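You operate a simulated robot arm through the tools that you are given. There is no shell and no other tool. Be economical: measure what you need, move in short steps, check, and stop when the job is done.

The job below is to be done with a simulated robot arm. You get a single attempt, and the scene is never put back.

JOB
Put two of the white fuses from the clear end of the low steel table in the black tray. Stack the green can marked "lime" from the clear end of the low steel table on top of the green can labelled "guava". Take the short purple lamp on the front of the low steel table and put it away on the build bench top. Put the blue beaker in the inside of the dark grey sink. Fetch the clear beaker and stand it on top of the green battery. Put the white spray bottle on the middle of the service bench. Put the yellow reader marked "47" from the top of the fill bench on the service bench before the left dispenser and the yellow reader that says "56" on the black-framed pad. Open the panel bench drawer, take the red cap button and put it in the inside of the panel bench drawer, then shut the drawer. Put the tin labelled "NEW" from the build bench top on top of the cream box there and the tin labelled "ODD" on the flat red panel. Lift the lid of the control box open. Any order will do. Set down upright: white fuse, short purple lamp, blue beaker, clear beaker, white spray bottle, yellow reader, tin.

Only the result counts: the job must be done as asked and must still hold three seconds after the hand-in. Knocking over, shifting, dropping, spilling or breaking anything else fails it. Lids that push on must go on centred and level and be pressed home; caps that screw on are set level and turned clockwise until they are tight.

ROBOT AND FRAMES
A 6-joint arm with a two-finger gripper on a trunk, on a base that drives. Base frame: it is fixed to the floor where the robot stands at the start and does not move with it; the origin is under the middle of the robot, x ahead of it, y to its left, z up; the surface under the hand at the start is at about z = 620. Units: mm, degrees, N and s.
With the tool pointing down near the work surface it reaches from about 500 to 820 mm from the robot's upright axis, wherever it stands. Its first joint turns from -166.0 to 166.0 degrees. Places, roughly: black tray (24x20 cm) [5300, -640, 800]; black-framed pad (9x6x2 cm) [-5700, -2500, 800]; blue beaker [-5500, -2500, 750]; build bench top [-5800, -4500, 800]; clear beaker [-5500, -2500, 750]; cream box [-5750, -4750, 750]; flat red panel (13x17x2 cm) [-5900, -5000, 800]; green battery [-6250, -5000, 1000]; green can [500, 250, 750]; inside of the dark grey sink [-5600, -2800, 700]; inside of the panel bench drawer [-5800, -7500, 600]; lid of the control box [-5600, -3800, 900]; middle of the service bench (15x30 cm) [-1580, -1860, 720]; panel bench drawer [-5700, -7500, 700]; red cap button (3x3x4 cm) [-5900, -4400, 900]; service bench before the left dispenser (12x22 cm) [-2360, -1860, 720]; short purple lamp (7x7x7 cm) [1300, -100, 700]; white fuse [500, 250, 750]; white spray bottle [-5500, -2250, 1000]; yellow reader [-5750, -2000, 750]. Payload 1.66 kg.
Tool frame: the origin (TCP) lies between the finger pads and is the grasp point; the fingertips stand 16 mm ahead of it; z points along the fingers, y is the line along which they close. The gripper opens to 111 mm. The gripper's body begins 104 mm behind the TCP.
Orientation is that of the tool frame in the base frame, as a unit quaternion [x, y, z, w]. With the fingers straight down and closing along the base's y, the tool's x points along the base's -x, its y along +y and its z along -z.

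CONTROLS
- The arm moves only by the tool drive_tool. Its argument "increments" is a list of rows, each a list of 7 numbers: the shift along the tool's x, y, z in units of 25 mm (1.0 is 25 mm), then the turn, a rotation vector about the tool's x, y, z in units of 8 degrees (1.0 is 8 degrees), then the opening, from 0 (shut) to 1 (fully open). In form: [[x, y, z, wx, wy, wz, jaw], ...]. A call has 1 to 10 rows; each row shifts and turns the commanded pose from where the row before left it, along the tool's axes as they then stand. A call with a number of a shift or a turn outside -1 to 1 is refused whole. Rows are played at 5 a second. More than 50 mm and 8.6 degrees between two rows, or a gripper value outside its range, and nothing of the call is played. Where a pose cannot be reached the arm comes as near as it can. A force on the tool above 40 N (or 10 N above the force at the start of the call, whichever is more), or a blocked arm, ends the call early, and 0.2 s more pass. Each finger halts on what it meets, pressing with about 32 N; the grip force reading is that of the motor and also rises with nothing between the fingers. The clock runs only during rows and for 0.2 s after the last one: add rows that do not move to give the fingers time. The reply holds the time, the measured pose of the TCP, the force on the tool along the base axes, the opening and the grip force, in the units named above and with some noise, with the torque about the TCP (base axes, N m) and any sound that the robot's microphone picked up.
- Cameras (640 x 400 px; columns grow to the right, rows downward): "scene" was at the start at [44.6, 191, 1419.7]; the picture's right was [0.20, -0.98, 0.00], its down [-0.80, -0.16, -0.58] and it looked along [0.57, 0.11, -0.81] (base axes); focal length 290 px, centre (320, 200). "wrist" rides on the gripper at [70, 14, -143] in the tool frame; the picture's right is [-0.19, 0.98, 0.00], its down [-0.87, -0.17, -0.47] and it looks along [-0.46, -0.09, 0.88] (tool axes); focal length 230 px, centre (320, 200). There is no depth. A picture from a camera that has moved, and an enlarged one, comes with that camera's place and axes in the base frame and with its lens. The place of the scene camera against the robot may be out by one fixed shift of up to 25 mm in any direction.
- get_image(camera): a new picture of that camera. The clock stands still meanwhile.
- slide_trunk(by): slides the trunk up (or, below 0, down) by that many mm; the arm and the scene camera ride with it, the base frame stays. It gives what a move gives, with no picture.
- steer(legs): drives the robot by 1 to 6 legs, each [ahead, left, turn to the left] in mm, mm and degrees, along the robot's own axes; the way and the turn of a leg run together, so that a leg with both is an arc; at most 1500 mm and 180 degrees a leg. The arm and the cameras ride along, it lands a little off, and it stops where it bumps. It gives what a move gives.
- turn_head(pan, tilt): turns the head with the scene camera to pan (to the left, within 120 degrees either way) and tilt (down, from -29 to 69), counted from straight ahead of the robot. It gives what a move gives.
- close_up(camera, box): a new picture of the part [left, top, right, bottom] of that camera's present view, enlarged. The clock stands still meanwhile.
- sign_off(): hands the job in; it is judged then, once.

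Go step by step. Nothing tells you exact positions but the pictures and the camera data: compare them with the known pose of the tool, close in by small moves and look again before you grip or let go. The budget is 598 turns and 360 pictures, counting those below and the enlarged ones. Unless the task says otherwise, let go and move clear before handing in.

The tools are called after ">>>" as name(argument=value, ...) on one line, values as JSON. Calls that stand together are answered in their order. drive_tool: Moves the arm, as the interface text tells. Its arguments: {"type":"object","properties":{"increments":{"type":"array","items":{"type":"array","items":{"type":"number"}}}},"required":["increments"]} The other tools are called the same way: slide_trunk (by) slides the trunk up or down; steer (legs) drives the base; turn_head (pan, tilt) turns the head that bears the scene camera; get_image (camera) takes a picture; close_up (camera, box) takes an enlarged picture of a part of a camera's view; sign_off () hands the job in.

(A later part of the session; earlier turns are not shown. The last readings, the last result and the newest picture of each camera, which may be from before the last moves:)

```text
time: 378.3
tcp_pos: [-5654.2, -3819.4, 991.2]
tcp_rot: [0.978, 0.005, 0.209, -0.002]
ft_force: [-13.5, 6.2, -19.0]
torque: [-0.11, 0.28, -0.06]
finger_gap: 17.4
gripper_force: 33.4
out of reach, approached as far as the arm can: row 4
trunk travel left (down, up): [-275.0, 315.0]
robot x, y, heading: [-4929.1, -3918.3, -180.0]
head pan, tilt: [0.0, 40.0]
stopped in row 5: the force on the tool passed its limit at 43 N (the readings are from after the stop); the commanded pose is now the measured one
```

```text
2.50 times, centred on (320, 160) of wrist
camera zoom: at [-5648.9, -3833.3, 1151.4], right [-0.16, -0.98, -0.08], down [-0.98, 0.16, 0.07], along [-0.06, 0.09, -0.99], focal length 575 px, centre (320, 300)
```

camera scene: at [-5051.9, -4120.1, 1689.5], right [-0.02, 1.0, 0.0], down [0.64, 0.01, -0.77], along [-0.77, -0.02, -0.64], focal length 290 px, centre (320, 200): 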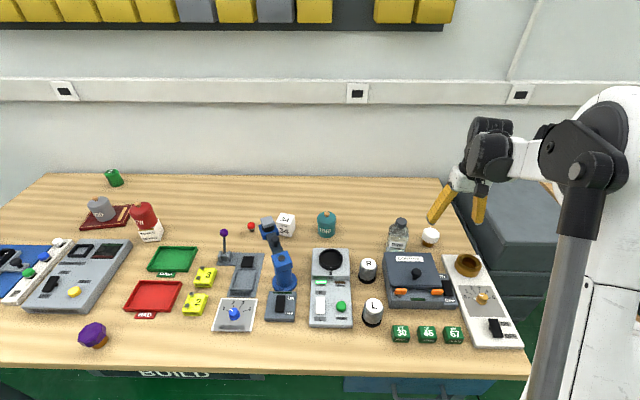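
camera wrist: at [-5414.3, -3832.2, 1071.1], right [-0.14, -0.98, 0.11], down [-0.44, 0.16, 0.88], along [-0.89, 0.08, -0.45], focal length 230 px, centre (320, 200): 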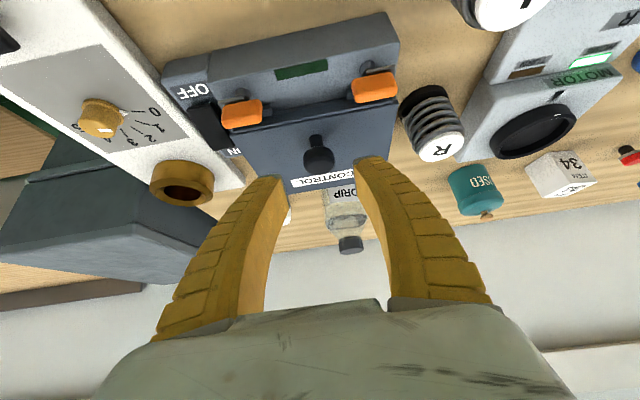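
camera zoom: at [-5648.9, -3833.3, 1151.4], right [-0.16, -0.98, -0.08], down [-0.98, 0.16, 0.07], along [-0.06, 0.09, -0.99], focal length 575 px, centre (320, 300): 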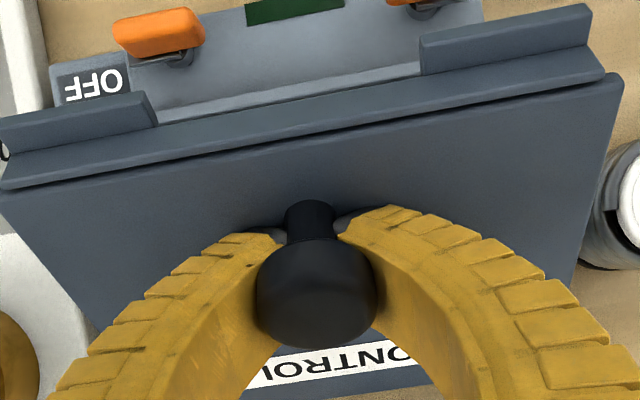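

Lid at about 57°, hand tilt at its limit. I continue by translation along the arc, with slightly less grip so the stem can pivot.

>>> drive_tool(increments=[[0, 0, 0, 0, 0, 0, 0.12], [-0.12, 0, -0.1, 0, 0, 0, 0.12], [-0.12, 0, -0.1, 0, 0, 0, 0.12], [-0.12, 0, -0.1, 0, 0, 0, 0.12], [-0.12, 0, -0.1, 0, 0, 0, 0.12], [0, 0, 0, 0, 0, 0, 0.12]])

>>> close_up(camera="scene", box=[360, 180, 500, 300])

```text
time: 379.7
tcp_pos: [-5655.6, -3819.5, 992.7]
tcp_rot: [0.977, 0.006, 0.212, 0.0]
ft_force: [-18.0, 15.4, -30.1]
torque: [-0.13, 0.05, 0.04]
finger_gap: 17.5
gripper_force: 34.0
out of reach, approached as far as the arm can: row 2, 3, 4, 5
trunk travel left (down, up): [-275.0, 315.0]
robot x, y, heading: [-4923.5, -3919.4, -179.9]
head pan, tilt: [0.0, 40.0]
```

```text
3.33 times, centred on (430, 240) of scene
camera zoom: at [-5001.6, -4117.6, 1689.5], right [0.0, 1.0, 0.0], down [0.65, 0.0, -0.76], along [-0.76, 0.0, -0.65], focal length 967 px, centre (-47, 67)
```

zoom: 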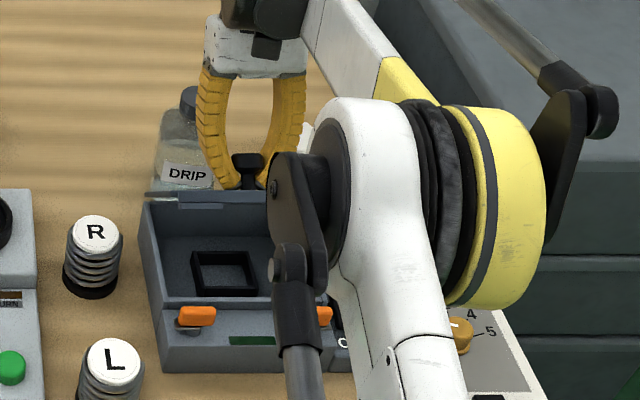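

The arm is out of reach there, so I use the base: small forward steps move the knob back along the arc.

>>> steer(legs=[[16, 0, 0]])

>>> steer(legs=[[16, 0, 0]])

>>> close_up(camera="scene", box=[360, 180, 500, 300])

```text
time: 380.5
tcp_pos: [-5665.1, -3819.4, 998.3]
tcp_rot: [0.978, 0.005, 0.21, -0.001]
ft_force: [3.1, 17.3, 13.9]
torque: [-0.08, 0.3, -0.02]
finger_gap: 16.7
gripper_force: 33.5
trunk travel left (down, up): [-275.0, 315.0]
robot x, y, heading: [-4943.2, -3916.6, -179.8]
head pan, tilt: [0.0, 40.0]
```

```text
time: 381.2
tcp_pos: [-5684.1, -3820.1, 996.4]
tcp_rot: [0.978, 0.005, 0.21, -0.001]
ft_force: [-0.5, 3.5, -1.9]
torque: [-0.06, 0.02, 0.0]
finger_gap: 18.7
gripper_force: 3.3
trunk travel left (down, up): [-275.0, 315.0]
robot x, y, heading: [-4957.2, -3919.6, -179.9]
head pan, tilt: [0.0, 40.0]
```

```text
3.33 times, centred on (430, 240) of scene
camera zoom: at [-5028.8, -4119.7, 1689.3], right [0.0, 1.0, 0.0], down [0.64, 0.0, -0.77], along [-0.77, 0.0, -0.64], focal length 967 px, centre (-47, 67)
```

zoom: 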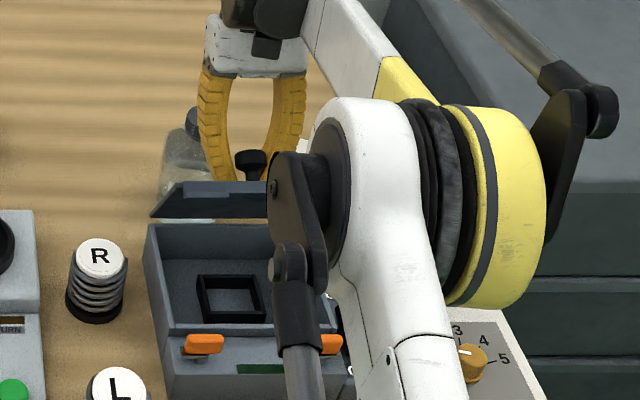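

The lid is at about 77°. I continue with two more small forward steps.

>>> steer(legs=[[14, 0, 0]])

>>> steer(legs=[[12, 0, 0]])

>>> close_up(camera="scene", box=[360, 180, 500, 300])

>>> close_up(camera="wrist", box=[200, 60, 440, 240])

```text
time: 382.0
tcp_pos: [-5698.3, -3821.1, 994.8]
tcp_rot: [0.978, 0.005, 0.21, -0.002]
ft_force: [-0.6, -1.4, -0.4]
torque: [-0.02, -0.07, -0.03]
finger_gap: 16.9
gripper_force: 2.7
trunk travel left (down, up): [-275.0, 315.0]
robot x, y, heading: [-4969.7, -3916.0, -179.9]
head pan, tilt: [0.0, 40.0]
```

```text
time: 382.7
tcp_pos: [-5710.5, -3820.6, 995.1]
tcp_rot: [0.978, 0.005, 0.21, -0.002]
ft_force: [-0.1, -0.1, -0.2]
torque: [0.0, -0.07, -0.02]
finger_gap: 16.9
gripper_force: 2.2
trunk travel left (down, up): [-275.0, 315.0]
robot x, y, heading: [-4979.8, -3914.6, -180.0]
head pan, tilt: [0.0, 40.0]
```

```text
3.33 times, centred on (430, 240) of scene
camera zoom: at [-5055.8, -4120.2, 1689.4], right [0.0, 1.0, 0.0], down [0.64, 0.0, -0.77], along [-0.77, 0.0, -0.64], focal length 967 px, centre (-47, 67)
```

zoom: 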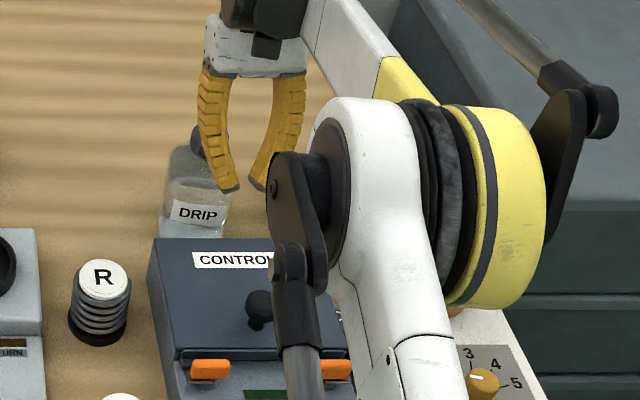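

```text
2.22 times, centred on (320, 150) of wrist
camera zoom: at [-5705.0, -3835.0, 1154.3], right [-0.16, -0.98, -0.08], down [-0.98, 0.16, 0.07], along [-0.06, 0.09, -0.99], focal length 511 px, centre (320, 311)
```

zoom: 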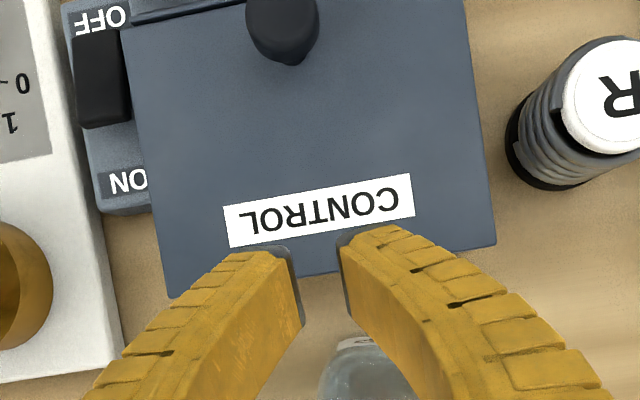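

The knob slipped out of the loosened grip and the lid fell shut again. I repeat with full grip throughout, finishing with base steps. First back to the start pose.

>>> drive_tool(increments=[[0.4, 0, -0.9, 0, 0, 0, 0.45], [0.4, 0, -0.9, 0, 0, 0, 0.45], [0, 0, 0, 0, -1, 0, 0.45], [0, 0, 0, 0, -1, 0, 0.45], [0, 0, 0, 0, -1, 0, 0.45], [0, 0, 0, 0, -0.03, 0, 0.45]])

>>> steer(legs=[[-57, 0, 0]])

```text
time: 384.1
tcp_pos: [-5710.6, -3821.2, 1045.8]
tcp_rot: [1.0, 0.006, 0.0, 0.0]
ft_force: [-0.2, 0.5, -0.5]
torque: [0.04, 0.01, -0.02]
finger_gap: 52.0
gripper_force: 1.7
trunk travel left (down, up): [-275.0, 315.0]
robot x, y, heading: [-4981.4, -3915.8, -180.0]
head pan, tilt: [0.0, 40.0]
```

```text
time: 385.1
tcp_pos: [-5653.2, -3820.6, 1045.7]
tcp_rot: [1.0, 0.005, -0.001, 0.0]
ft_force: [0.6, -0.7, -0.1]
torque: [-0.02, 0.07, 0.01]
finger_gap: 52.1
gripper_force: 2.4
trunk travel left (down, up): [-275.0, 315.0]
robot x, y, heading: [-4925.6, -3919.9, -179.7]
head pan, tilt: [0.0, 40.0]
```

>>> drive_tool(increments=[[0.82, 0, 0.46, 0, 0, 0, 0.45], [0.82, 0, 0.46, 0, 0, 0, 0.45], [0.82, 0, 0.46, 0, 0, 0, 0.45], [0.82, 0, 0.46, 0, 0, 0, 0.45], [0.81, 0, 0.46, 0, 0, 0, 0.45], [0, 0, 0, 0, -1, 0, 0.45], [0, 0, 0, 0, -1, 0, 0.45], [0, 0, 0, 0, -1, 0, 0.45], [0, 0, 0, 0, -1, 0, 0.45], [0, 0, 0, 0, -1, 0, 0.45]])

>>> close_up(camera="wrist", box=[220, 80, 420, 240])

```text
time: 387.3
tcp_pos: [-5563.0, -3816.4, 997.9]
tcp_rot: [0.94, 0.005, -0.342, 0.001]
ft_force: [-0.7, -0.6, 0.5]
torque: [-0.02, 0.04, 0.0]
finger_gap: 52.3
gripper_force: 1.5
out of reach, approached as far as the arm can: row 10
trunk travel left (down, up): [-275.0, 315.0]
robot x, y, heading: [-4929.0, -3920.1, -180.1]
head pan, tilt: [0.0, 40.0]
```

```text
2.50 times, centred on (320, 160) of wrist
camera zoom: at [-5418.2, -3828.9, 1063.7], right [-0.14, -0.98, 0.12], down [-0.36, 0.16, 0.92], along [-0.92, 0.08, -0.38], focal length 575 px, centre (320, 300)
```

zoom: 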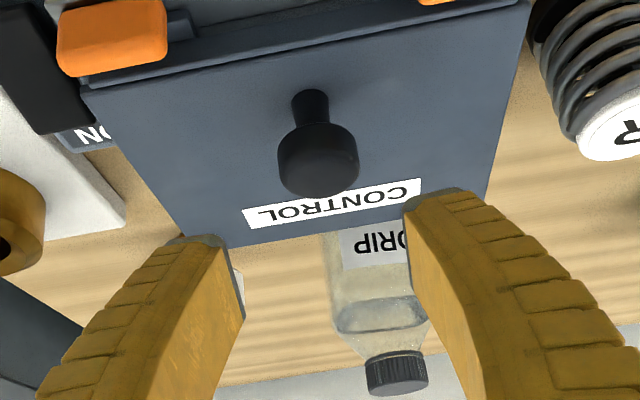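

>>> steer(legs=[[-30, 0, 0]])

>>> drive_tool(increments=[[-0.3, 0.16, 0, 0, 0, 0, 0.45], [0, 0, 0.9, 0, 0, 0, 0.45], [0, 0, 0.9, 0, 0, 0, 0.45], [0, 0, 0.9, 0, 0, 0, 0.45], [0, 0, 0.5, 0, 0, 0, 0.45], [0, 0, 0, 0, 0, 0, 0.45]])

>>> close_up(camera="wrist", box=[220, 80, 420, 240])

```text
time: 388.1
tcp_pos: [-5532.8, -3817.0, 999.6]
tcp_rot: [0.939, 0.005, -0.343, 0.001]
ft_force: [0.7, 0.3, 0.8]
torque: [0.01, 0.0, 0.02]
finger_gap: 52.1
gripper_force: 1.7
trunk travel left (down, up): [-275.0, 315.0]
robot x, y, heading: [-4895.9, -3916.3, -179.8]
head pan, tilt: [0.0, 40.0]
```

```text
time: 389.5
tcp_pos: [-5591.5, -3820.6, 940.6]
tcp_rot: [0.94, 0.005, -0.341, 0.001]
ft_force: [0.1, 0.2, 0.8]
torque: [0.01, -0.04, 0.0]
finger_gap: 52.2
gripper_force: 2.0
trunk travel left (down, up): [-275.0, 315.0]
robot x, y, heading: [-4896.8, -3919.1, -180.0]
head pan, tilt: [0.0, 40.0]
```

```text
2.50 times, centred on (320, 160) of wrist
camera zoom: at [-5445.9, -3833.2, 1006.6], right [-0.13, -0.98, 0.12], down [-0.36, 0.16, 0.92], along [-0.92, 0.08, -0.38], focal length 575 px, centre (320, 300)
```

zoom: 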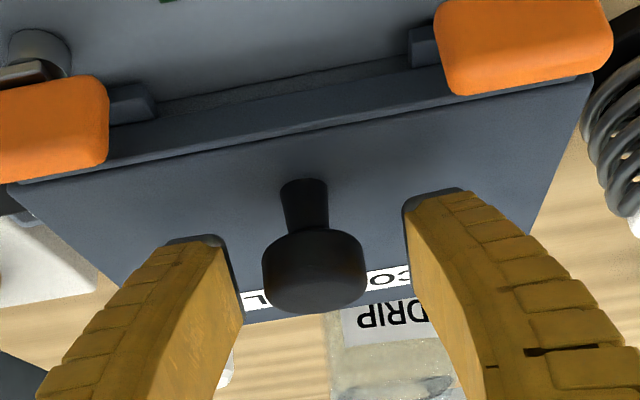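

>>> drive_tool(increments=[[0, 0, 0.4, 0, 0, 0, 0.4], [0, 0, 0.3, 0, 0, 0, 0.35], [0, 0, 0, 0, 0, 0, 0.2], [0, 0, 0, 0, 0, 0, 0], [0, 0, 0, 0, 0, 0, 0], [0, 0, 0, 0, 0, 0, 0]])

>>> drive_tool(increments=[[-0.135, 0, -0.115, 0, 0.375, 0, 0], [-0.135, 0, -0.115, 0, 0.375, 0, 0], [-0.135, 0, -0.115, 0, 0.375, 0, 0], [-0.135, 0, -0.115, 0, 0.375, 0, 0], [-0.135, 0, -0.115, 0, 0.375, 0, 0], [-0.135, 0, -0.115, 0, 0.375, 0, 0], [-0.135, 0, -0.115, 0, 0.375, 0, 0], [-0.135, 0, -0.115, 0, 0.375, 0, 0], [0, 0, 0, 0, 0, 0, 0]])

>>> close_up(camera="wrist", box=[220, 80, 420, 240])

```text
time: 390.9
tcp_pos: [-5603.2, -3818.9, 929.0]
tcp_rot: [0.94, 0.005, -0.341, 0.002]
ft_force: [-10.1, 13.2, -4.2]
torque: [0.04, -0.03, -0.01]
finger_gap: 17.6
gripper_force: 33.9
trunk travel left (down, up): [-275.0, 315.0]
robot x, y, heading: [-4900.0, -3915.5, -180.4]
head pan, tilt: [0.0, 40.0]
```

```text
time: 392.9
tcp_pos: [-5615.8, -3819.7, 959.5]
tcp_rot: [0.991, 0.005, -0.137, 0.001]
ft_force: [-20.9, 22.6, -12.8]
torque: [-0.05, 0.13, -0.01]
finger_gap: 18.0
gripper_force: 33.9
trunk travel left (down, up): [-275.0, 315.0]
robot x, y, heading: [-4892.4, -3917.4, -180.1]
head pan, tilt: [0.0, 40.0]
```

```text
2.50 times, centred on (320, 160) of wrist
camera zoom: at [-5510.9, -3832.2, 1078.8], right [-0.17, -0.98, 0.05], down [-0.71, 0.16, 0.69], along [-0.69, 0.08, -0.72], focal length 575 px, centre (320, 300)
```

zoom: 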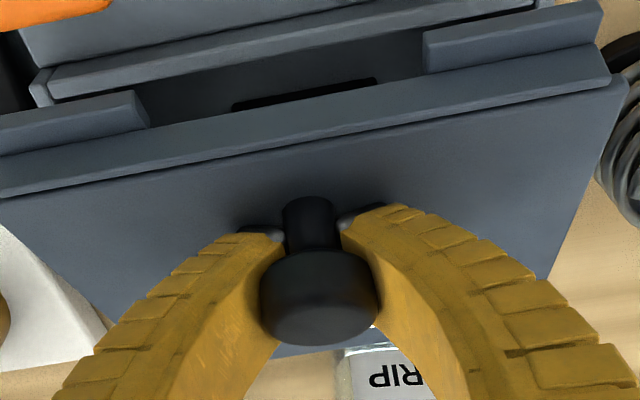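

Good. From here I use base steps for the backward part of the arc and the arm for lift and tilt.

>>> steer(legs=[[12, 0, 0]])

>>> drive_tool(increments=[[-0.02, -0.03, -0.125, 0, 0.375, 0, 0], [-0.02, -0.03, -0.125, 0, 0.375, 0, 0], [-0.01, -0.02, -0.125, 0, 0.375, 0, 0], [-0.01, 0, -0.125, 0, 0.375, 0, 0], [0, 0, 0, 0, 0, 0, 0]])

>>> steer(legs=[[13, 0, 0]])

>>> drive_tool(increments=[[0, 0, -0.12, 0, 0.375, 0, 0], [0, 0, -0.12, 0, 0.375, 0, 0], [0.01, 0, -0.12, 0, 0.375, 0, 0], [0.02, 0, -0.11, 0, 0.375, 0, 0], [0, 0, 0, 0, 0, 0, 0]])

>>> close_up(camera="wrist", box=[220, 80, 420, 240])

```text
time: 393.7
tcp_pos: [-5625.4, -3819.4, 962.7]
tcp_rot: [0.99, 0.005, -0.138, 0.001]
ft_force: [7.9, 24.1, 4.3]
torque: [-0.06, 0.02, 0.07]
finger_gap: 14.8
gripper_force: 34.0
trunk travel left (down, up): [-275.0, 315.0]
robot x, y, heading: [-4908.1, -3918.9, -180.0]
head pan, tilt: [0.0, 40.0]
```

```text
time: 394.8
tcp_pos: [-5631.7, -3819.4, 972.1]
tcp_rot: [0.999, 0.006, -0.037, -0.002]
ft_force: [-17.0, 2.3, -20.1]
torque: [-0.08, -0.17, 0.0]
finger_gap: 15.5
gripper_force: 34.0
trunk travel left (down, up): [-275.0, 315.0]
robot x, y, heading: [-4910.2, -3915.8, -179.7]
head pan, tilt: [0.0, 40.0]
stopped in row 5: the force on the tool passed its limit at 43 N (the readings are from after the stop); the commanded pose is now the measured one
```

```text
time: 395.6
tcp_pos: [-5640.4, -3818.7, 977.0]
tcp_rot: [0.999, 0.005, -0.038, -0.001]
ft_force: [3.4, 2.8, 8.6]
torque: [-0.13, 0.44, 0.07]
finger_gap: 13.5
gripper_force: 34.1
trunk travel left (down, up): [-275.0, 315.0]
robot x, y, heading: [-4922.5, -3918.7, -180.2]
head pan, tilt: [0.0, 40.0]
```

```text
time: 396.6
tcp_pos: [-5647.2, -3819.1, 981.6]
tcp_rot: [0.998, 0.005, 0.055, -0.001]
ft_force: [-16.3, 0.5, -22.3]
torque: [-0.13, 0.08, -0.06]
finger_gap: 14.0
gripper_force: 33.8
trunk travel left (down, up): [-275.0, 315.0]
robot x, y, heading: [-4921.8, -3917.2, -179.7]
head pan, tilt: [0.0, 40.0]
stopped in row 4: the force on the tool passed its limit at 42 N (the readings are from after the stop); the commanded pose is now the measured one
```

```text
2.50 times, centred on (320, 160) of wrist
camera zoom: at [-5593.1, -3832.7, 1131.5], right [-0.18, -0.98, -0.02], down [-0.91, 0.16, 0.37], along [-0.37, 0.09, -0.93], focal length 575 px, centre (320, 300)
```

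zoom: 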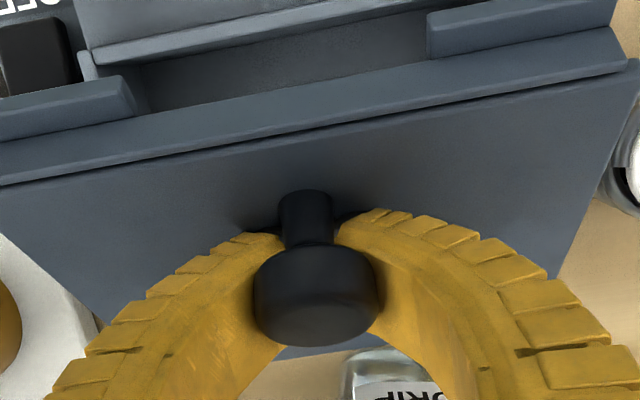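

Lid near 46°. Next: base step 14 mm, then small lift with 10° tilt, repeated.

>>> steer(legs=[[14, 0, 0]])

>>> drive_tool(increments=[[0.01, 0, -0.055, 0, 0.31, 0, 0], [0.01, 0, -0.055, 0, 0.31, 0, 0], [0.01, 0, -0.055, 0, 0.31, 0, 0], [0.01, 0, -0.055, 0, 0.31, 0, 0], [0, 0, 0, 0, 0, 0, 0]])

>>> steer(legs=[[15, 0, 0]])

>>> drive_tool(increments=[[0.01, 0, -0.03, 0, 0.25, 0, 0], [0.01, 0, -0.03, 0, 0.25, 0, 0], [0.01, 0, -0.03, 0, 0.25, 0, 0], [0, 0, 0, 0, 0, 0, 0]])

>>> close_up(camera="scene", box=[360, 180, 500, 300])

```text
time: 397.3
tcp_pos: [-5658.2, -3818.6, 985.8]
tcp_rot: [0.998, 0.005, 0.055, -0.001]
ft_force: [-4.2, 0.4, -0.7]
torque: [-0.06, 0.44, -0.03]
finger_gap: 11.7
gripper_force: 31.4
trunk travel left (down, up): [-275.0, 315.0]
robot x, y, heading: [-4933.3, -3917.7, -179.8]
head pan, tilt: [0.0, 40.0]
```

```text
time: 398.5
tcp_pos: [-5661.9, -3820.1, 986.9]
tcp_rot: [0.99, 0.006, 0.141, -0.001]
ft_force: [-26.2, -0.8, -25.7]
torque: [-0.11, 1.12, -0.13]
finger_gap: 11.3
gripper_force: 31.8
trunk travel left (down, up): [-275.0, 315.0]
robot x, y, heading: [-4937.6, -3917.9, -179.8]
head pan, tilt: [0.0, 40.0]
```

```text
time: 399.3
tcp_pos: [-5674.1, -3819.3, 990.6]
tcp_rot: [0.99, 0.005, 0.141, -0.002]
ft_force: [-6.5, -0.4, -10.1]
torque: [-0.03, 0.33, -0.1]
finger_gap: 10.0
gripper_force: 29.1
trunk travel left (down, up): [-275.0, 315.0]
robot x, y, heading: [-4952.3, -3918.2, -180.4]
head pan, tilt: [0.0, 40.0]
```

```text
time: 400.3
tcp_pos: [-5675.6, -3819.4, 991.6]
tcp_rot: [0.981, 0.005, 0.193, -0.002]
ft_force: [-16.0, -0.6, -18.6]
torque: [-0.04, 0.85, -0.06]
finger_gap: 10.1
gripper_force: 29.4
trunk travel left (down, up): [-275.0, 315.0]
robot x, y, heading: [-4951.3, -3916.1, -180.1]
head pan, tilt: [0.0, 40.0]
```

```text
3.33 times, centred on (430, 240) of scene
camera zoom: at [-5027.4, -4119.8, 1689.2], right [0.0, 1.0, 0.0], down [0.64, 0.0, -0.76], along [-0.76, 0.0, -0.64], focal length 967 px, centre (-47, 67)
```

zoom: 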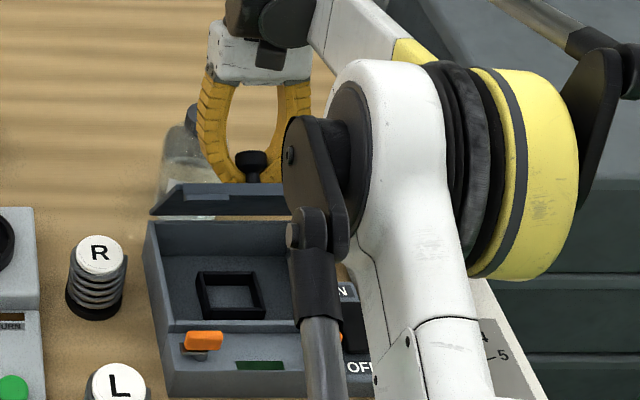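

Lid around 70–75°. I continue with base steps to bring it past upright.

>>> steer(legs=[[15, 0, 0]])

>>> steer(legs=[[15, 0, 0]])

>>> close_up(camera="scene", box=[360, 180, 500, 300])

>>> get_image(camera="wrist")

```text
time: 401.1
tcp_pos: [-5688.2, -3821.1, 994.1]
tcp_rot: [0.981, 0.005, 0.193, -0.002]
ft_force: [-3.4, 0.0, -4.1]
torque: [0.0, 0.22, -0.06]
finger_gap: 9.3
gripper_force: 28.9
trunk travel left (down, up): [-275.0, 315.0]
robot x, y, heading: [-4966.3, -3916.5, -180.0]
head pan, tilt: [0.0, 40.0]
```

```text
time: 401.8
tcp_pos: [-5703.0, -3819.7, 993.7]
tcp_rot: [0.981, 0.005, 0.193, -0.002]
ft_force: [-4.4, -0.7, -2.2]
torque: [0.01, 0.39, -0.12]
finger_gap: 6.0
gripper_force: 29.4
trunk travel left (down, up): [-275.0, 315.0]
robot x, y, heading: [-4980.7, -3917.4, -179.8]
head pan, tilt: [0.0, 40.0]
```

```text
3.33 times, centred on (430, 240) of scene
camera zoom: at [-5053.6, -4120.2, 1689.4], right [0.0, 1.0, 0.0], down [0.64, 0.0, -0.77], along [-0.77, 0.0, -0.64], focal length 967 px, centre (-47, 67)
```

zoom: 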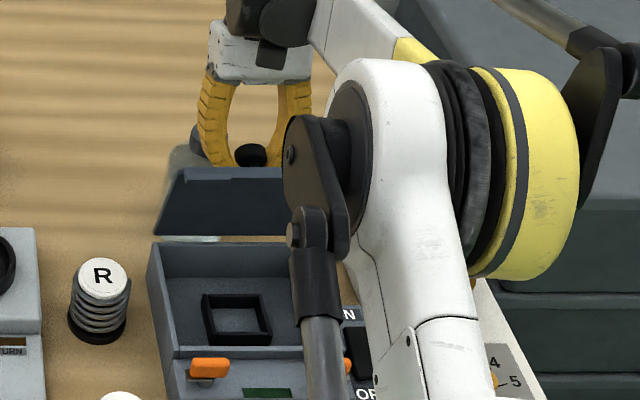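

```text
189 pictures are left
camera wrist: at [-5692.0, -3833.2, 1153.1], right [-0.16, -0.98, -0.07], down [-0.98, 0.16, 0.11], along [-0.1, 0.09, -0.99], focal length 230 px, centre (320, 200)
```

wrist: 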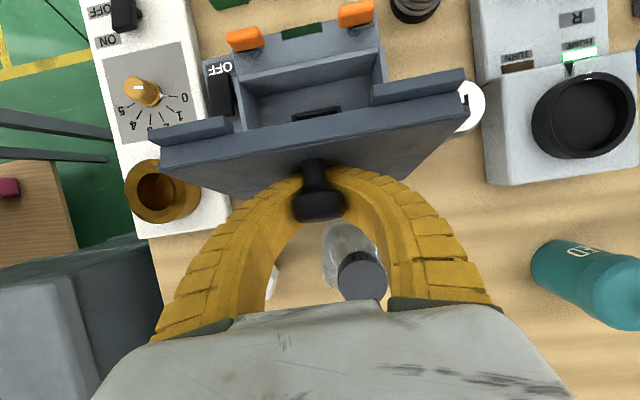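

>>> steer(legs=[[14, 0, 0]])

>>> get_image(camera="wrist")

```text
time: 402.6
tcp_pos: [-5717.4, -3820.3, 993.4]
tcp_rot: [0.981, 0.005, 0.193, -0.002]
ft_force: [-4.5, -0.2, -6.0]
torque: [0.01, 0.5, -0.2]
finger_gap: 6.4
gripper_force: 28.9
trunk travel left (down, up): [-275.0, 315.0]
robot x, y, heading: [-4996.7, -3916.2, -180.2]
head pan, tilt: [0.0, 40.0]
```

```text
188 pictures are left
camera wrist: at [-5706.5, -3833.1, 1152.7], right [-0.17, -0.98, -0.07], down [-0.98, 0.16, 0.11], along [-0.1, 0.09, -0.99], focal length 230 px, centre (320, 200)
```

wrist: 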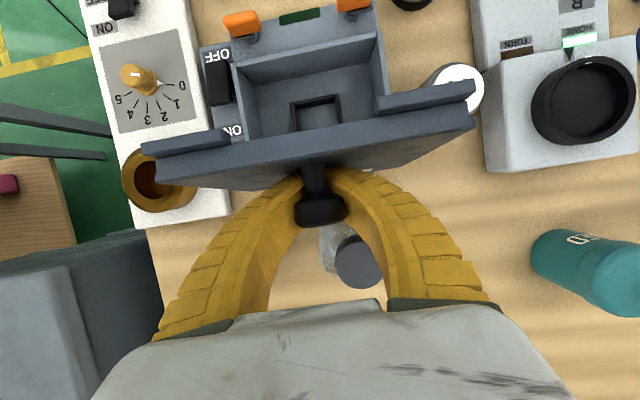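

>>> steer(legs=[[14, 0, 0]])

>>> steer(legs=[[10, 0, 0]])

>>> get_image(camera="wrist")

>>> close_up(camera="scene", box=[360, 180, 500, 300])

```text
time: 403.4
tcp_pos: [-5731.4, -3819.2, 993.2]
tcp_rot: [0.981, 0.005, 0.193, -0.002]
ft_force: [9.8, -1.4, -27.2]
torque: [0.04, -0.17, 0.06]
finger_gap: 5.9
gripper_force: 30.1
trunk travel left (down, up): [-275.0, 315.0]
robot x, y, heading: [-5007.9, -3917.4, -179.9]
head pan, tilt: [0.0, 40.0]
```

```text
time: 404.4
tcp_pos: [-5741.3, -3819.4, 990.7]
tcp_rot: [0.981, 0.005, 0.193, -0.002]
ft_force: [5.7, -0.4, -13.9]
torque: [0.11, -0.05, -0.05]
finger_gap: 6.0
gripper_force: 30.2
trunk travel left (down, up): [-275.0, 315.0]
robot x, y, heading: [-5021.2, -3916.0, -180.0]
head pan, tilt: [0.0, 40.0]
stopped in leg 1: the force on the tool passed its limit at 44 N (the readings are from after the stop); the commanded pose is now the measured one
```

```text
187 pictures are left
camera wrist: at [-5730.0, -3833.0, 1149.6], right [-0.17, -0.98, -0.07], down [-0.98, 0.16, 0.11], along [-0.1, 0.09, -0.99], focal length 230 px, centre (320, 200)
```

wrist: 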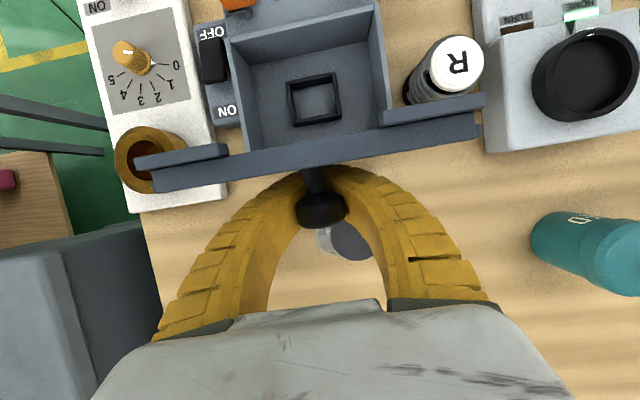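

```text
3.33 times, centred on (430, 240) of scene
camera zoom: at [-5092.2, -4120.1, 1689.7], right [0.0, 1.0, 0.0], down [0.64, 0.0, -0.77], along [-0.77, 0.0, -0.64], focal length 967 px, centre (-47, 67)
```

zoom: 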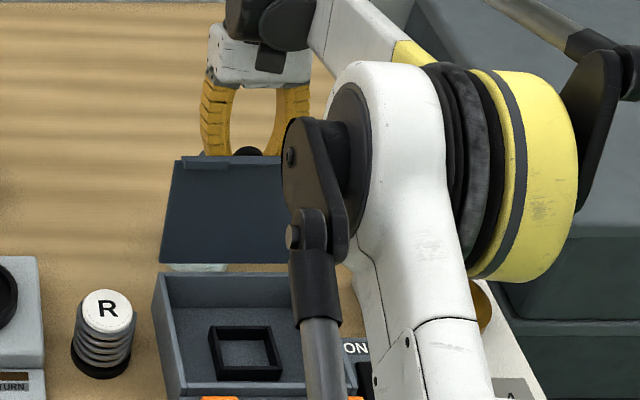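

The lid is now about upright. I lower slightly and push a bit further back.

>>> slide_trunk(by=-5)

>>> steer(legs=[[8, 0, 0]])

>>> get_image(camera="wrist")

```text
time: 404.9
tcp_pos: [-5739.8, -3819.6, 987.2]
tcp_rot: [0.981, 0.005, 0.192, -0.002]
ft_force: [0.8, 0.1, -1.3]
torque: [0.02, -0.01, -0.04]
finger_gap: 6.1
gripper_force: 29.3
trunk travel left (down, up): [-270.0, 320.0]
robot x, y, heading: [-5019.0, -3915.4, -179.8]
head pan, tilt: [0.0, 40.0]
```

```text
time: 405.6
tcp_pos: [-5748.1, -3818.5, 986.8]
tcp_rot: [0.981, 0.004, 0.192, -0.001]
ft_force: [11.6, -0.8, -24.2]
torque: [0.06, 0.15, -0.02]
finger_gap: 5.8
gripper_force: 29.6
trunk travel left (down, up): [-270.0, 320.0]
robot x, y, heading: [-5028.2, -3917.4, -179.6]
head pan, tilt: [0.0, 40.0]
```

```text
185 pictures are left
camera wrist: at [-5738.6, -3833.0, 1144.3], right [-0.17, -0.98, -0.07], down [-0.98, 0.16, 0.11], along [-0.1, 0.09, -0.99], focal length 230 px, centre (320, 200)
```

wrist: 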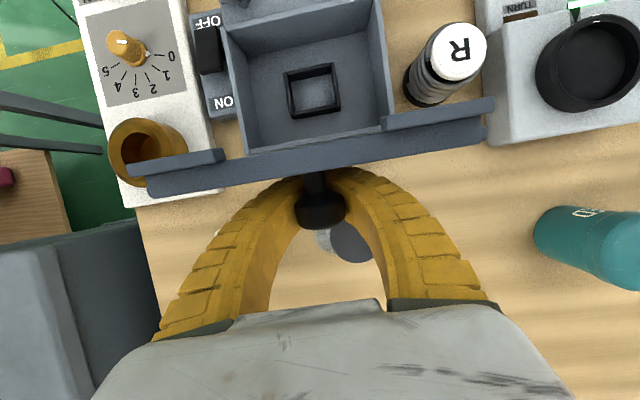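

The lid leans slightly past upright, and the bottle is near; I stop here and release carefully.

>>> slide_trunk(by=-4)

>>> drive_tool(increments=[[0, 0, 0, 0, 0, 0, 0.1], [0, 0, 0, 0, 0, 0, 0.2], [0, 0, 0, 0, 0, 0, 0.3], [0, 0, 0, 0, 0, 0, 0.4], [0, 0, 0, 0, 0, 0, 0.4], [0, 0, 0, 0, 0, 0, 0.4]])

>>> get_image(camera="wrist")

```text
time: 406.2
tcp_pos: [-5749.3, -3819.5, 981.4]
tcp_rot: [0.981, 0.006, 0.192, -0.002]
ft_force: [1.8, 0.2, -0.9]
torque: [0.02, 0.0, 0.02]
finger_gap: 6.2
gripper_force: 29.0
trunk travel left (down, up): [-266.0, 324.0]
robot x, y, heading: [-5027.1, -3914.1, -179.9]
head pan, tilt: [0.0, 40.0]
```

```text
time: 407.6
tcp_pos: [-5749.6, -3818.6, 982.1]
tcp_rot: [0.981, 0.006, 0.193, -0.002]
ft_force: [0.5, -0.7, -0.1]
torque: [0.02, 0.01, 0.01]
finger_gap: 47.2
gripper_force: 2.0
trunk travel left (down, up): [-266.0, 324.0]
robot x, y, heading: [-5028.8, -3919.2, -179.9]
head pan, tilt: [0.0, 40.0]
```

```text
184 pictures are left
camera wrist: at [-5737.6, -3833.2, 1141.2], right [-0.17, -0.98, -0.07], down [-0.98, 0.16, 0.11], along [-0.1, 0.09, -0.99], focal length 230 px, centre (320, 200)
```

wrist: 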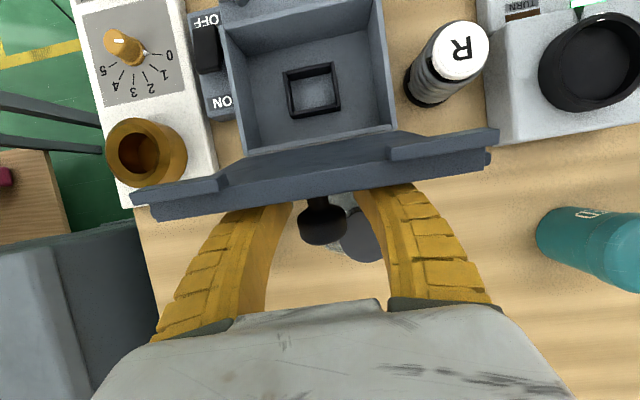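

The lid stays open by itself. I withdraw the fingers along their axis, away from the lid, in careful steps.

>>> drive_tool(increments=[[-0.1, 0, -0.3, 0, 0, 0, 0.4], [-0.1, 0, -0.5, 0, 0, 0, 0.4], [-0.1, 0, -0.8, 0, 0, 0, 0.4], [-0.1, 0, -0.8, 0, 0, 0, 0.4], [0, 0, -0.8, 0, 0, 0, 0.4], [0, 0, -0.8, 0, 0, 0, 0.4], [0, 0, 0, 0, 0, 0, 0.4]])

>>> get_image(camera="wrist")

```text
time: 409.2
tcp_pos: [-5776.6, -3820.0, 1072.4]
tcp_rot: [0.981, 0.005, 0.192, -0.002]
ft_force: [0.6, 0.2, -0.2]
torque: [0.02, -0.01, -0.02]
finger_gap: 46.6
gripper_force: 1.2
out of reach, approached as far as the arm can: row 4, 5, 6
trunk travel left (down, up): [-266.0, 324.0]
robot x, y, heading: [-5029.6, -3916.0, -180.1]
head pan, tilt: [0.0, 40.0]
```

```text
183 pictures are left
camera wrist: at [-5765.0, -3835.1, 1232.2], right [-0.17, -0.98, -0.07], down [-0.98, 0.16, 0.11], along [-0.1, 0.09, -0.99], focal length 230 px, centre (320, 200)
```

wrist: 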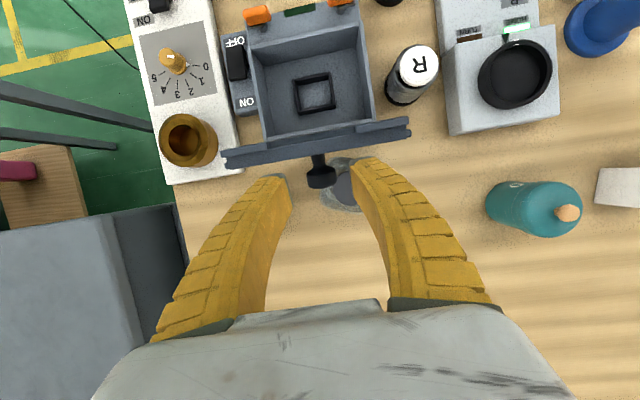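

Lid open, bottle untouched. Next the panel bench drawer: I raise, level the hand, back off and drive left to y≈−7400.

>>> slide_trunk(by=100)

>>> steer(legs=[[-150, 0, 0]])

>>> drive_tool(increments=[[0, 0, 0, 0, -1, 0, 0.4], [0, 0, 0, 0, -1, 0, 0.4], [0, 0, 0, 0, -0.78, 0, 0.4], [1, 0, 0, 0, 0, 0, 0.4], [1, 0, 0, 0, 0, 0, 0.4], [1, 0, 0, 0, 0, 0, 0.4], [1, 0, 0, 0, 0, 0, 0.4]])

>>> steer(legs=[[0, 1480, 0], [0, 1480, 0], [0, 480, 0]])

>>> turn_head(pan=5, tilt=30)

>>> get_image(camera="scene")

```text
time: 410.5
tcp_pos: [-5777.5, -3820.8, 1173.8]
tcp_rot: [0.981, 0.006, 0.192, -0.002]
ft_force: [-0.2, -0.6, 0.1]
torque: [0.0, 0.01, 0.01]
finger_gap: 46.6
gripper_force: 1.4
trunk travel left (down, up): [-366.0, 224.0]
robot x, y, heading: [-5029.9, -3914.8, -179.8]
head pan, tilt: [0.0, 40.0]
```

```text
time: 411.9
tcp_pos: [-5624.9, -3819.6, 1174.4]
tcp_rot: [0.982, 0.005, 0.191, -0.002]
ft_force: [0.3, 0.6, 0.4]
torque: [0.03, 0.05, 0.04]
finger_gap: 46.3
gripper_force: 1.7
trunk travel left (down, up): [-366.0, 224.0]
robot x, y, heading: [-4877.4, -3919.1, 179.9]
head pan, tilt: [0.0, 40.0]
```

```text
time: 413.5
tcp_pos: [-5526.4, -3819.5, 1173.8]
tcp_rot: [1.0, 0.004, -0.002, -0.001]
ft_force: [0.2, 0.4, 0.3]
torque: [0.0, 0.02, 0.02]
finger_gap: 46.7
gripper_force: 1.6
trunk travel left (down, up): [-366.0, 224.0]
robot x, y, heading: [-4878.4, -3916.4, 180.1]
head pan, tilt: [0.0, 40.0]
```

```text
time: 430.2
tcp_pos: [-5562.0, -7252.2, 1173.1]
tcp_rot: [1.0, 0.0, -0.002, -0.001]
ft_force: [0.0, 0.2, -0.1]
torque: [0.0, 0.02, -0.01]
finger_gap: 46.8
gripper_force: 1.4
trunk travel left (down, up): [-366.0, 224.0]
robot x, y, heading: [-4910.2, -7348.8, 179.6]
head pan, tilt: [0.0, 40.0]
```

```text
time: 430.9
tcp_pos: [-5562.6, -7251.6, 1173.9]
tcp_rot: [1.0, 0.002, -0.002, 0.0]
ft_force: [-0.1, -0.1, -1.1]
torque: [-0.02, 0.0, -0.01]
finger_gap: 46.4
gripper_force: 1.7
trunk travel left (down, up): [-366.0, 224.0]
robot x, y, heading: [-4912.9, -7352.5, 179.3]
head pan, tilt: [5.0, 30.0]
```

```text
182 pictures are left
camera scene: at [-4992.3, -7565.4, 1795.8], right [-0.08, 1.0, 0.0], down [0.5, 0.04, -0.87], along [-0.86, -0.07, -0.5], focal length 290 px, centre (320, 200)
```

scene: 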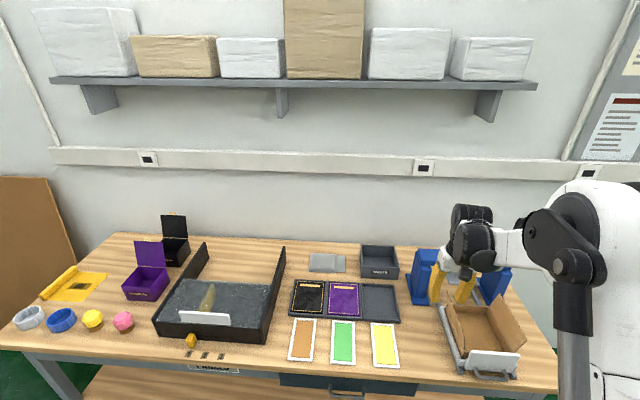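

The panel bench drawer is under the front edge, right of centre. I back up and look lower.

>>> steer(legs=[[-350, 0, 0]])

>>> turn_head(pan=5, tilt=42)

>>> get_image(camera="scene")

```text
time: 433.2
tcp_pos: [-5209.1, -7254.0, 1174.6]
tcp_rot: [1.0, 0.0, -0.002, -0.001]
ft_force: [-0.6, 0.4, 0.6]
torque: [0.02, 0.02, 0.03]
finger_gap: 46.9
gripper_force: 1.8
trunk travel left (down, up): [-366.0, 224.0]
robot x, y, heading: [-4562.7, -7358.0, 179.5]
head pan, tilt: [5.0, 30.0]
```

```text
time: 434.0
tcp_pos: [-5211.3, -7253.2, 1174.2]
tcp_rot: [1.0, 0.001, -0.002, -0.002]
ft_force: [-0.9, -0.3, -0.3]
torque: [0.02, -0.01, 0.01]
finger_gap: 46.9
gripper_force: 1.5
trunk travel left (down, up): [-366.0, 224.0]
robot x, y, heading: [-4563.9, -7357.4, 179.5]
head pan, tilt: [5.0, 42.0]
```

```text
181 pictures are left
camera scene: at [-4634.1, -7568.1, 1777.6], right [-0.08, 1.0, 0.0], down [0.67, 0.05, -0.74], along [-0.74, -0.06, -0.67], focal length 290 px, centre (320, 200)
```

scene: 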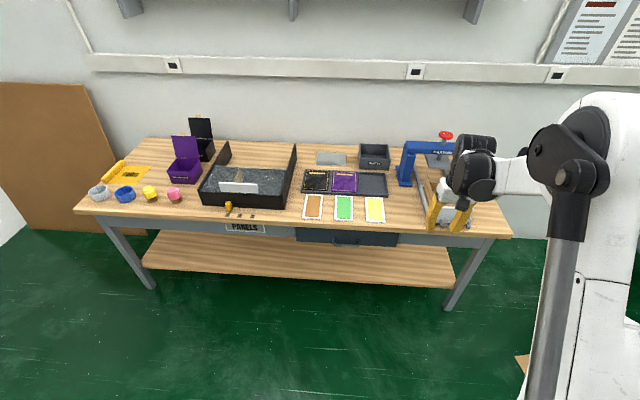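

>>> close_up(camera="scene", box=[270, 190, 430, 270])

```text
4.00 times, centred on (350, 230) of scene
camera zoom: at [-4634.1, -7568.1, 1777.6], right [-0.08, 1.0, 0.0], down [0.67, 0.05, -0.74], along [-0.74, -0.06, -0.67], focal length 1160 px, centre (200, 80)
```

zoom: 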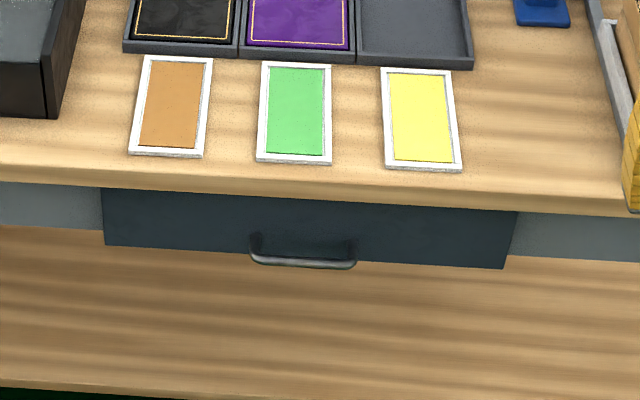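

The handle is a horizontal bar at about (−5465, −7500, 760). I will grip it with a level forward-pointing hand closing vertically. I lower the trunk and reorient the tool in free space.

>>> slide_trunk(by=-280)

>>> drive_tool(increments=[[0, 0, 0, 0, -1, 0, 0.4], [0, 0, 0, 0, -1, 0, 0.4], [0, 0, 0, 0, -1, 0, 0.4], [0, 0, 0, 0, -1, 0, 0.4], [0, 0, 0, 0, -1, 0, 0.4], [0, 0, 0, 0, -1, 0, 0.4], [0, 0, 0, 0, -1, 0, 0.4], [0, 0, 0, 0, -1, 0, 0.4], [0, 0, 0, 0, -1, 0, 0.4], [0, 0, 0, 0, -1, 0, 0.4]])

```text
time: 436.8
tcp_pos: [-5209.8, -7254.5, 894.8]
tcp_rot: [1.0, 0.0, -0.001, -0.001]
ft_force: [0.2, 0.4, -0.8]
torque: [0.0, 0.02, 0.01]
finger_gap: 46.5
gripper_force: 1.5
trunk travel left (down, up): [-86.0, 504.0]
robot x, y, heading: [-4563.7, -7358.0, 179.4]
head pan, tilt: [5.0, 42.0]
```

```text
time: 439.0
tcp_pos: [-5276.1, -7235.9, 963.8]
tcp_rot: [0.765, 0.001, -0.644, -0.001]
ft_force: [-1.1, -0.1, -0.8]
torque: [0.01, 0.01, -0.02]
finger_gap: 46.8
gripper_force: 1.6
out of reach, approached as far as the arm can: row 8, 9, 10
trunk travel left (down, up): [-86.0, 504.0]
robot x, y, heading: [-4563.4, -7358.7, 179.7]
head pan, tilt: [5.0, 42.0]
```

>>> drive_tool(increments=[[0, 0, 1, 0, 0, 0, 0.4], [0, 0, 1, 0, 0, 0, 0.4], [0, 0, 1, 0, 0, 0, 0.4], [0, 0, 1, 0, 0, 0, 0.4], [0, 0, 0, 0, -0.65, 0, 0.4], [0, 0, 0, 0, -0.6, 0, 0.4], [0, 0, 0, 0, 0, 1, 0.4], [0, 0, 0, 0, 0, 1, 0.4], [0, 0, 0, 0, 0, 1, 0.4], [0, 0, 0, 0, 0, 1, 0.4]])

>>> drive_tool(increments=[[0, 0, 0, 0, 0, 1, 0.4], [0, 0, 0, 0, 0, 1, 0.4], [0, 0, 0, 0, 0, 1, 0.4], [0, 0, 0, 0, 0, 1, 0.4], [0, 0, 0, 0, 0, 1, 0.4], [0, 0, 0, 0, 0, 1, 0.4], [0, 0, 0, 0, 0, 1, 0.4], [0, 0, 0, 0, 0, 0.25, 0.4], [0, 0, 0, 0, 0, 0, 0.4]])

>>> get_image(camera="wrist")

>>> get_image(camera="scene")

```text
time: 441.2
tcp_pos: [-5373.0, -7237.1, 947.1]
tcp_rot: [-0.679, 0.195, 0.681, -0.195]
ft_force: [-0.6, 1.0, 0.3]
torque: [0.01, 0.01, 0.01]
finger_gap: 46.6
gripper_force: 1.8
trunk travel left (down, up): [-86.0, 504.0]
robot x, y, heading: [-4563.3, -7359.4, 179.7]
head pan, tilt: [5.0, 42.0]
```

```text
time: 443.2
tcp_pos: [-5374.4, -7236.3, 947.0]
tcp_rot: [-0.5, 0.499, 0.501, -0.5]
ft_force: [0.0, -1.0, 0.6]
torque: [-0.03, 0.03, 0.03]
finger_gap: 46.7
gripper_force: 1.7
trunk travel left (down, up): [-86.0, 504.0]
robot x, y, heading: [-4562.3, -7354.7, 179.5]
head pan, tilt: [5.0, 42.0]
```

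```text
179 pictures are left
camera wrist: at [-5230.7, -7306.6, 960.6], right [0.0, 0.19, 0.98], down [0.47, 0.87, -0.17], along [-0.88, 0.46, -0.09], focal length 230 px, centre (320, 200)
```

wrist: 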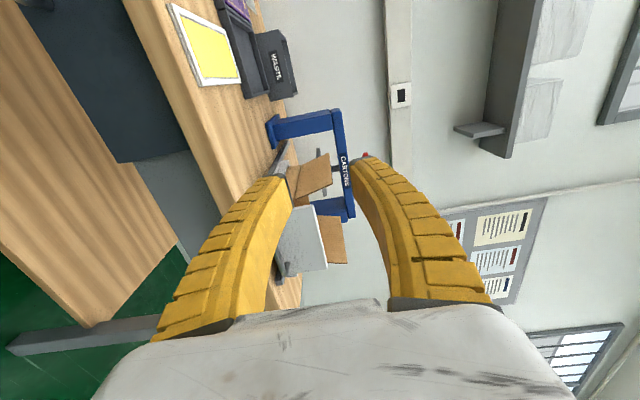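

```text
178 pictures are left
camera scene: at [-4634.0, -7568.1, 1497.6], right [-0.08, 1.0, 0.0], down [0.67, 0.05, -0.74], along [-0.74, -0.06, -0.67], focal length 290 px, centre (320, 200)
```

scene: 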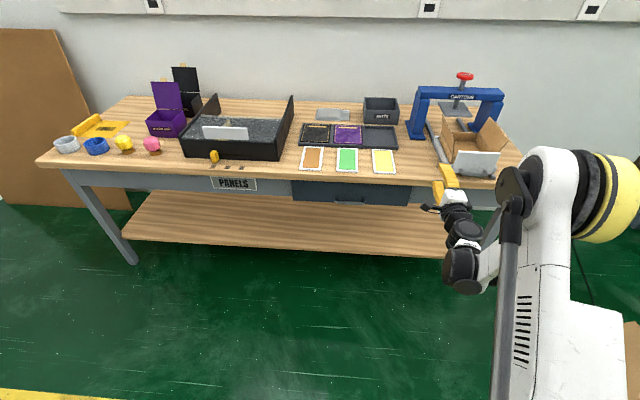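

>>> close_up(camera="scene", box=[270, 150, 430, 230])

```text
4.00 times, centred on (350, 190) of scene
camera zoom: at [-4634.0, -7568.1, 1497.6], right [-0.08, 1.0, 0.0], down [0.67, 0.05, -0.74], along [-0.74, -0.06, -0.67], focal length 1160 px, centre (200, 240)
```

zoom: 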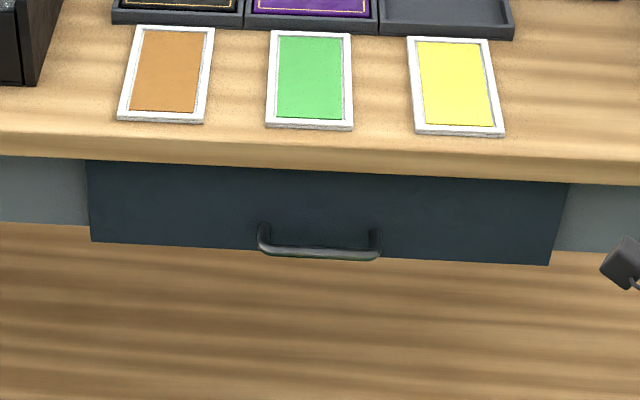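

Two views place the bar at about (−5541, −7495, 667), recessed under the bench edge (edge x≈−5502, top z≈840). I lower the hand and shift left in front of it.

>>> slide_trunk(by=-80)

>>> steer(legs=[[0, 250, 0.4]])

>>> drive_tool(increments=[[0, -1, 0, 0, 0, 0, 0.5], [0, -1, 0, 0, 0, 0, 0.5], [0, -1, 0, 0, 0, 0, 0.5], [0, -1, 0, 0, 0, 0, 0.5], [0, -1, 0, 0, 0, 0, 0.5], [0, -1, 0, 0, 0, 0, 0.5], [0, -1, 0, 0, 0, 0, 0.5], [0, -1, 0, 0, 0, 0, 0.5], [0, 0, 0, 0, 0, 0, 0.5]])

>>> get_image(camera="wrist")

```text
time: 444.4
tcp_pos: [-5373.2, -7236.7, 867.4]
tcp_rot: [-0.499, 0.498, 0.502, -0.5]
ft_force: [0.0, -0.5, 0.5]
torque: [0.0, 0.0, 0.03]
finger_gap: 46.8
gripper_force: 1.7
trunk travel left (down, up): [-6.0, 584.0]
robot x, y, heading: [-4565.7, -7361.2, 179.4]
head pan, tilt: [5.0, 42.0]
```

```text
time: 446.2
tcp_pos: [-5375.8, -7494.8, 867.4]
tcp_rot: [0.503, -0.495, -0.498, 0.504]
ft_force: [0.2, 1.5, -1.1]
torque: [0.02, 0.01, -0.01]
finger_gap: 46.7
gripper_force: 1.3
trunk travel left (down, up): [-6.0, 584.0]
robot x, y, heading: [-4560.8, -7608.4, -180.0]
head pan, tilt: [5.0, 42.0]
```

```text
time: 448.2
tcp_pos: [-5382.2, -7495.0, 714.8]
tcp_rot: [0.504, -0.496, -0.498, 0.502]
ft_force: [0.1, 0.5, -0.5]
torque: [0.0, -0.03, 0.01]
finger_gap: 57.5
gripper_force: 1.0
out of reach, approached as far as the arm can: row 6, 7, 8
trunk travel left (down, up): [-6.0, 584.0]
robot x, y, heading: [-4564.8, -7604.7, -179.6]
head pan, tilt: [5.0, 42.0]
```

```text
176 pictures are left
camera wrist: at [-5238.2, -7562.9, 727.1], right [0.0, 0.19, 0.98], down [0.46, 0.87, -0.17], along [-0.89, 0.45, -0.09], focal length 230 px, centre (320, 200)
```

wrist: 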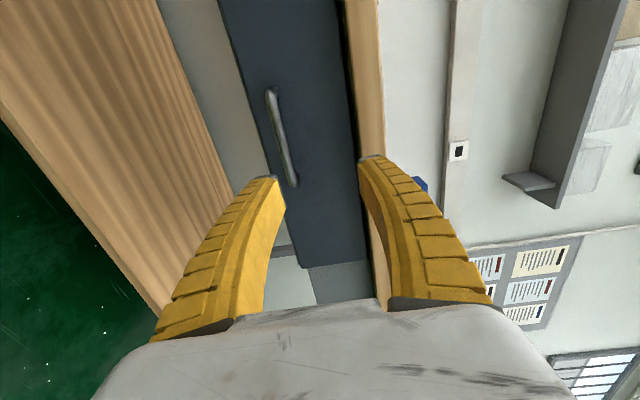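

The bar is confirmed at (−5541, −7503, 665). I retract a bit, lower to its height, and check before driving in.

>>> drive_tool(increments=[[0.1, 0, -0.9, 0, 0, 0, 0.5], [0.1, 0, -0.9, 0, 0, 0, 0.5], [0.1, -0.6, -0.6, 0, 0, 0, 0.5], [0, -0.7, 0, 0, 0, 0, 0.5], [0, -0.7, 0, 0, 0, 0, 0.5], [0, 0, 0, 0, 0, 0, 0.5]])

```text
time: 449.6
tcp_pos: [-5381.7, -7493.7, 714.3]
tcp_rot: [0.503, -0.496, -0.499, 0.503]
ft_force: [1.0, -0.2, 0.1]
torque: [0.01, -0.02, 0.02]
finger_gap: 57.6
gripper_force: 1.2
out of reach, approached as far as the arm can: row 1, 2, 3, 4, 5
trunk travel left (down, up): [-6.0, 584.0]
robot x, y, heading: [-4560.0, -7611.0, -179.8]
head pan, tilt: [5.0, 42.0]
```

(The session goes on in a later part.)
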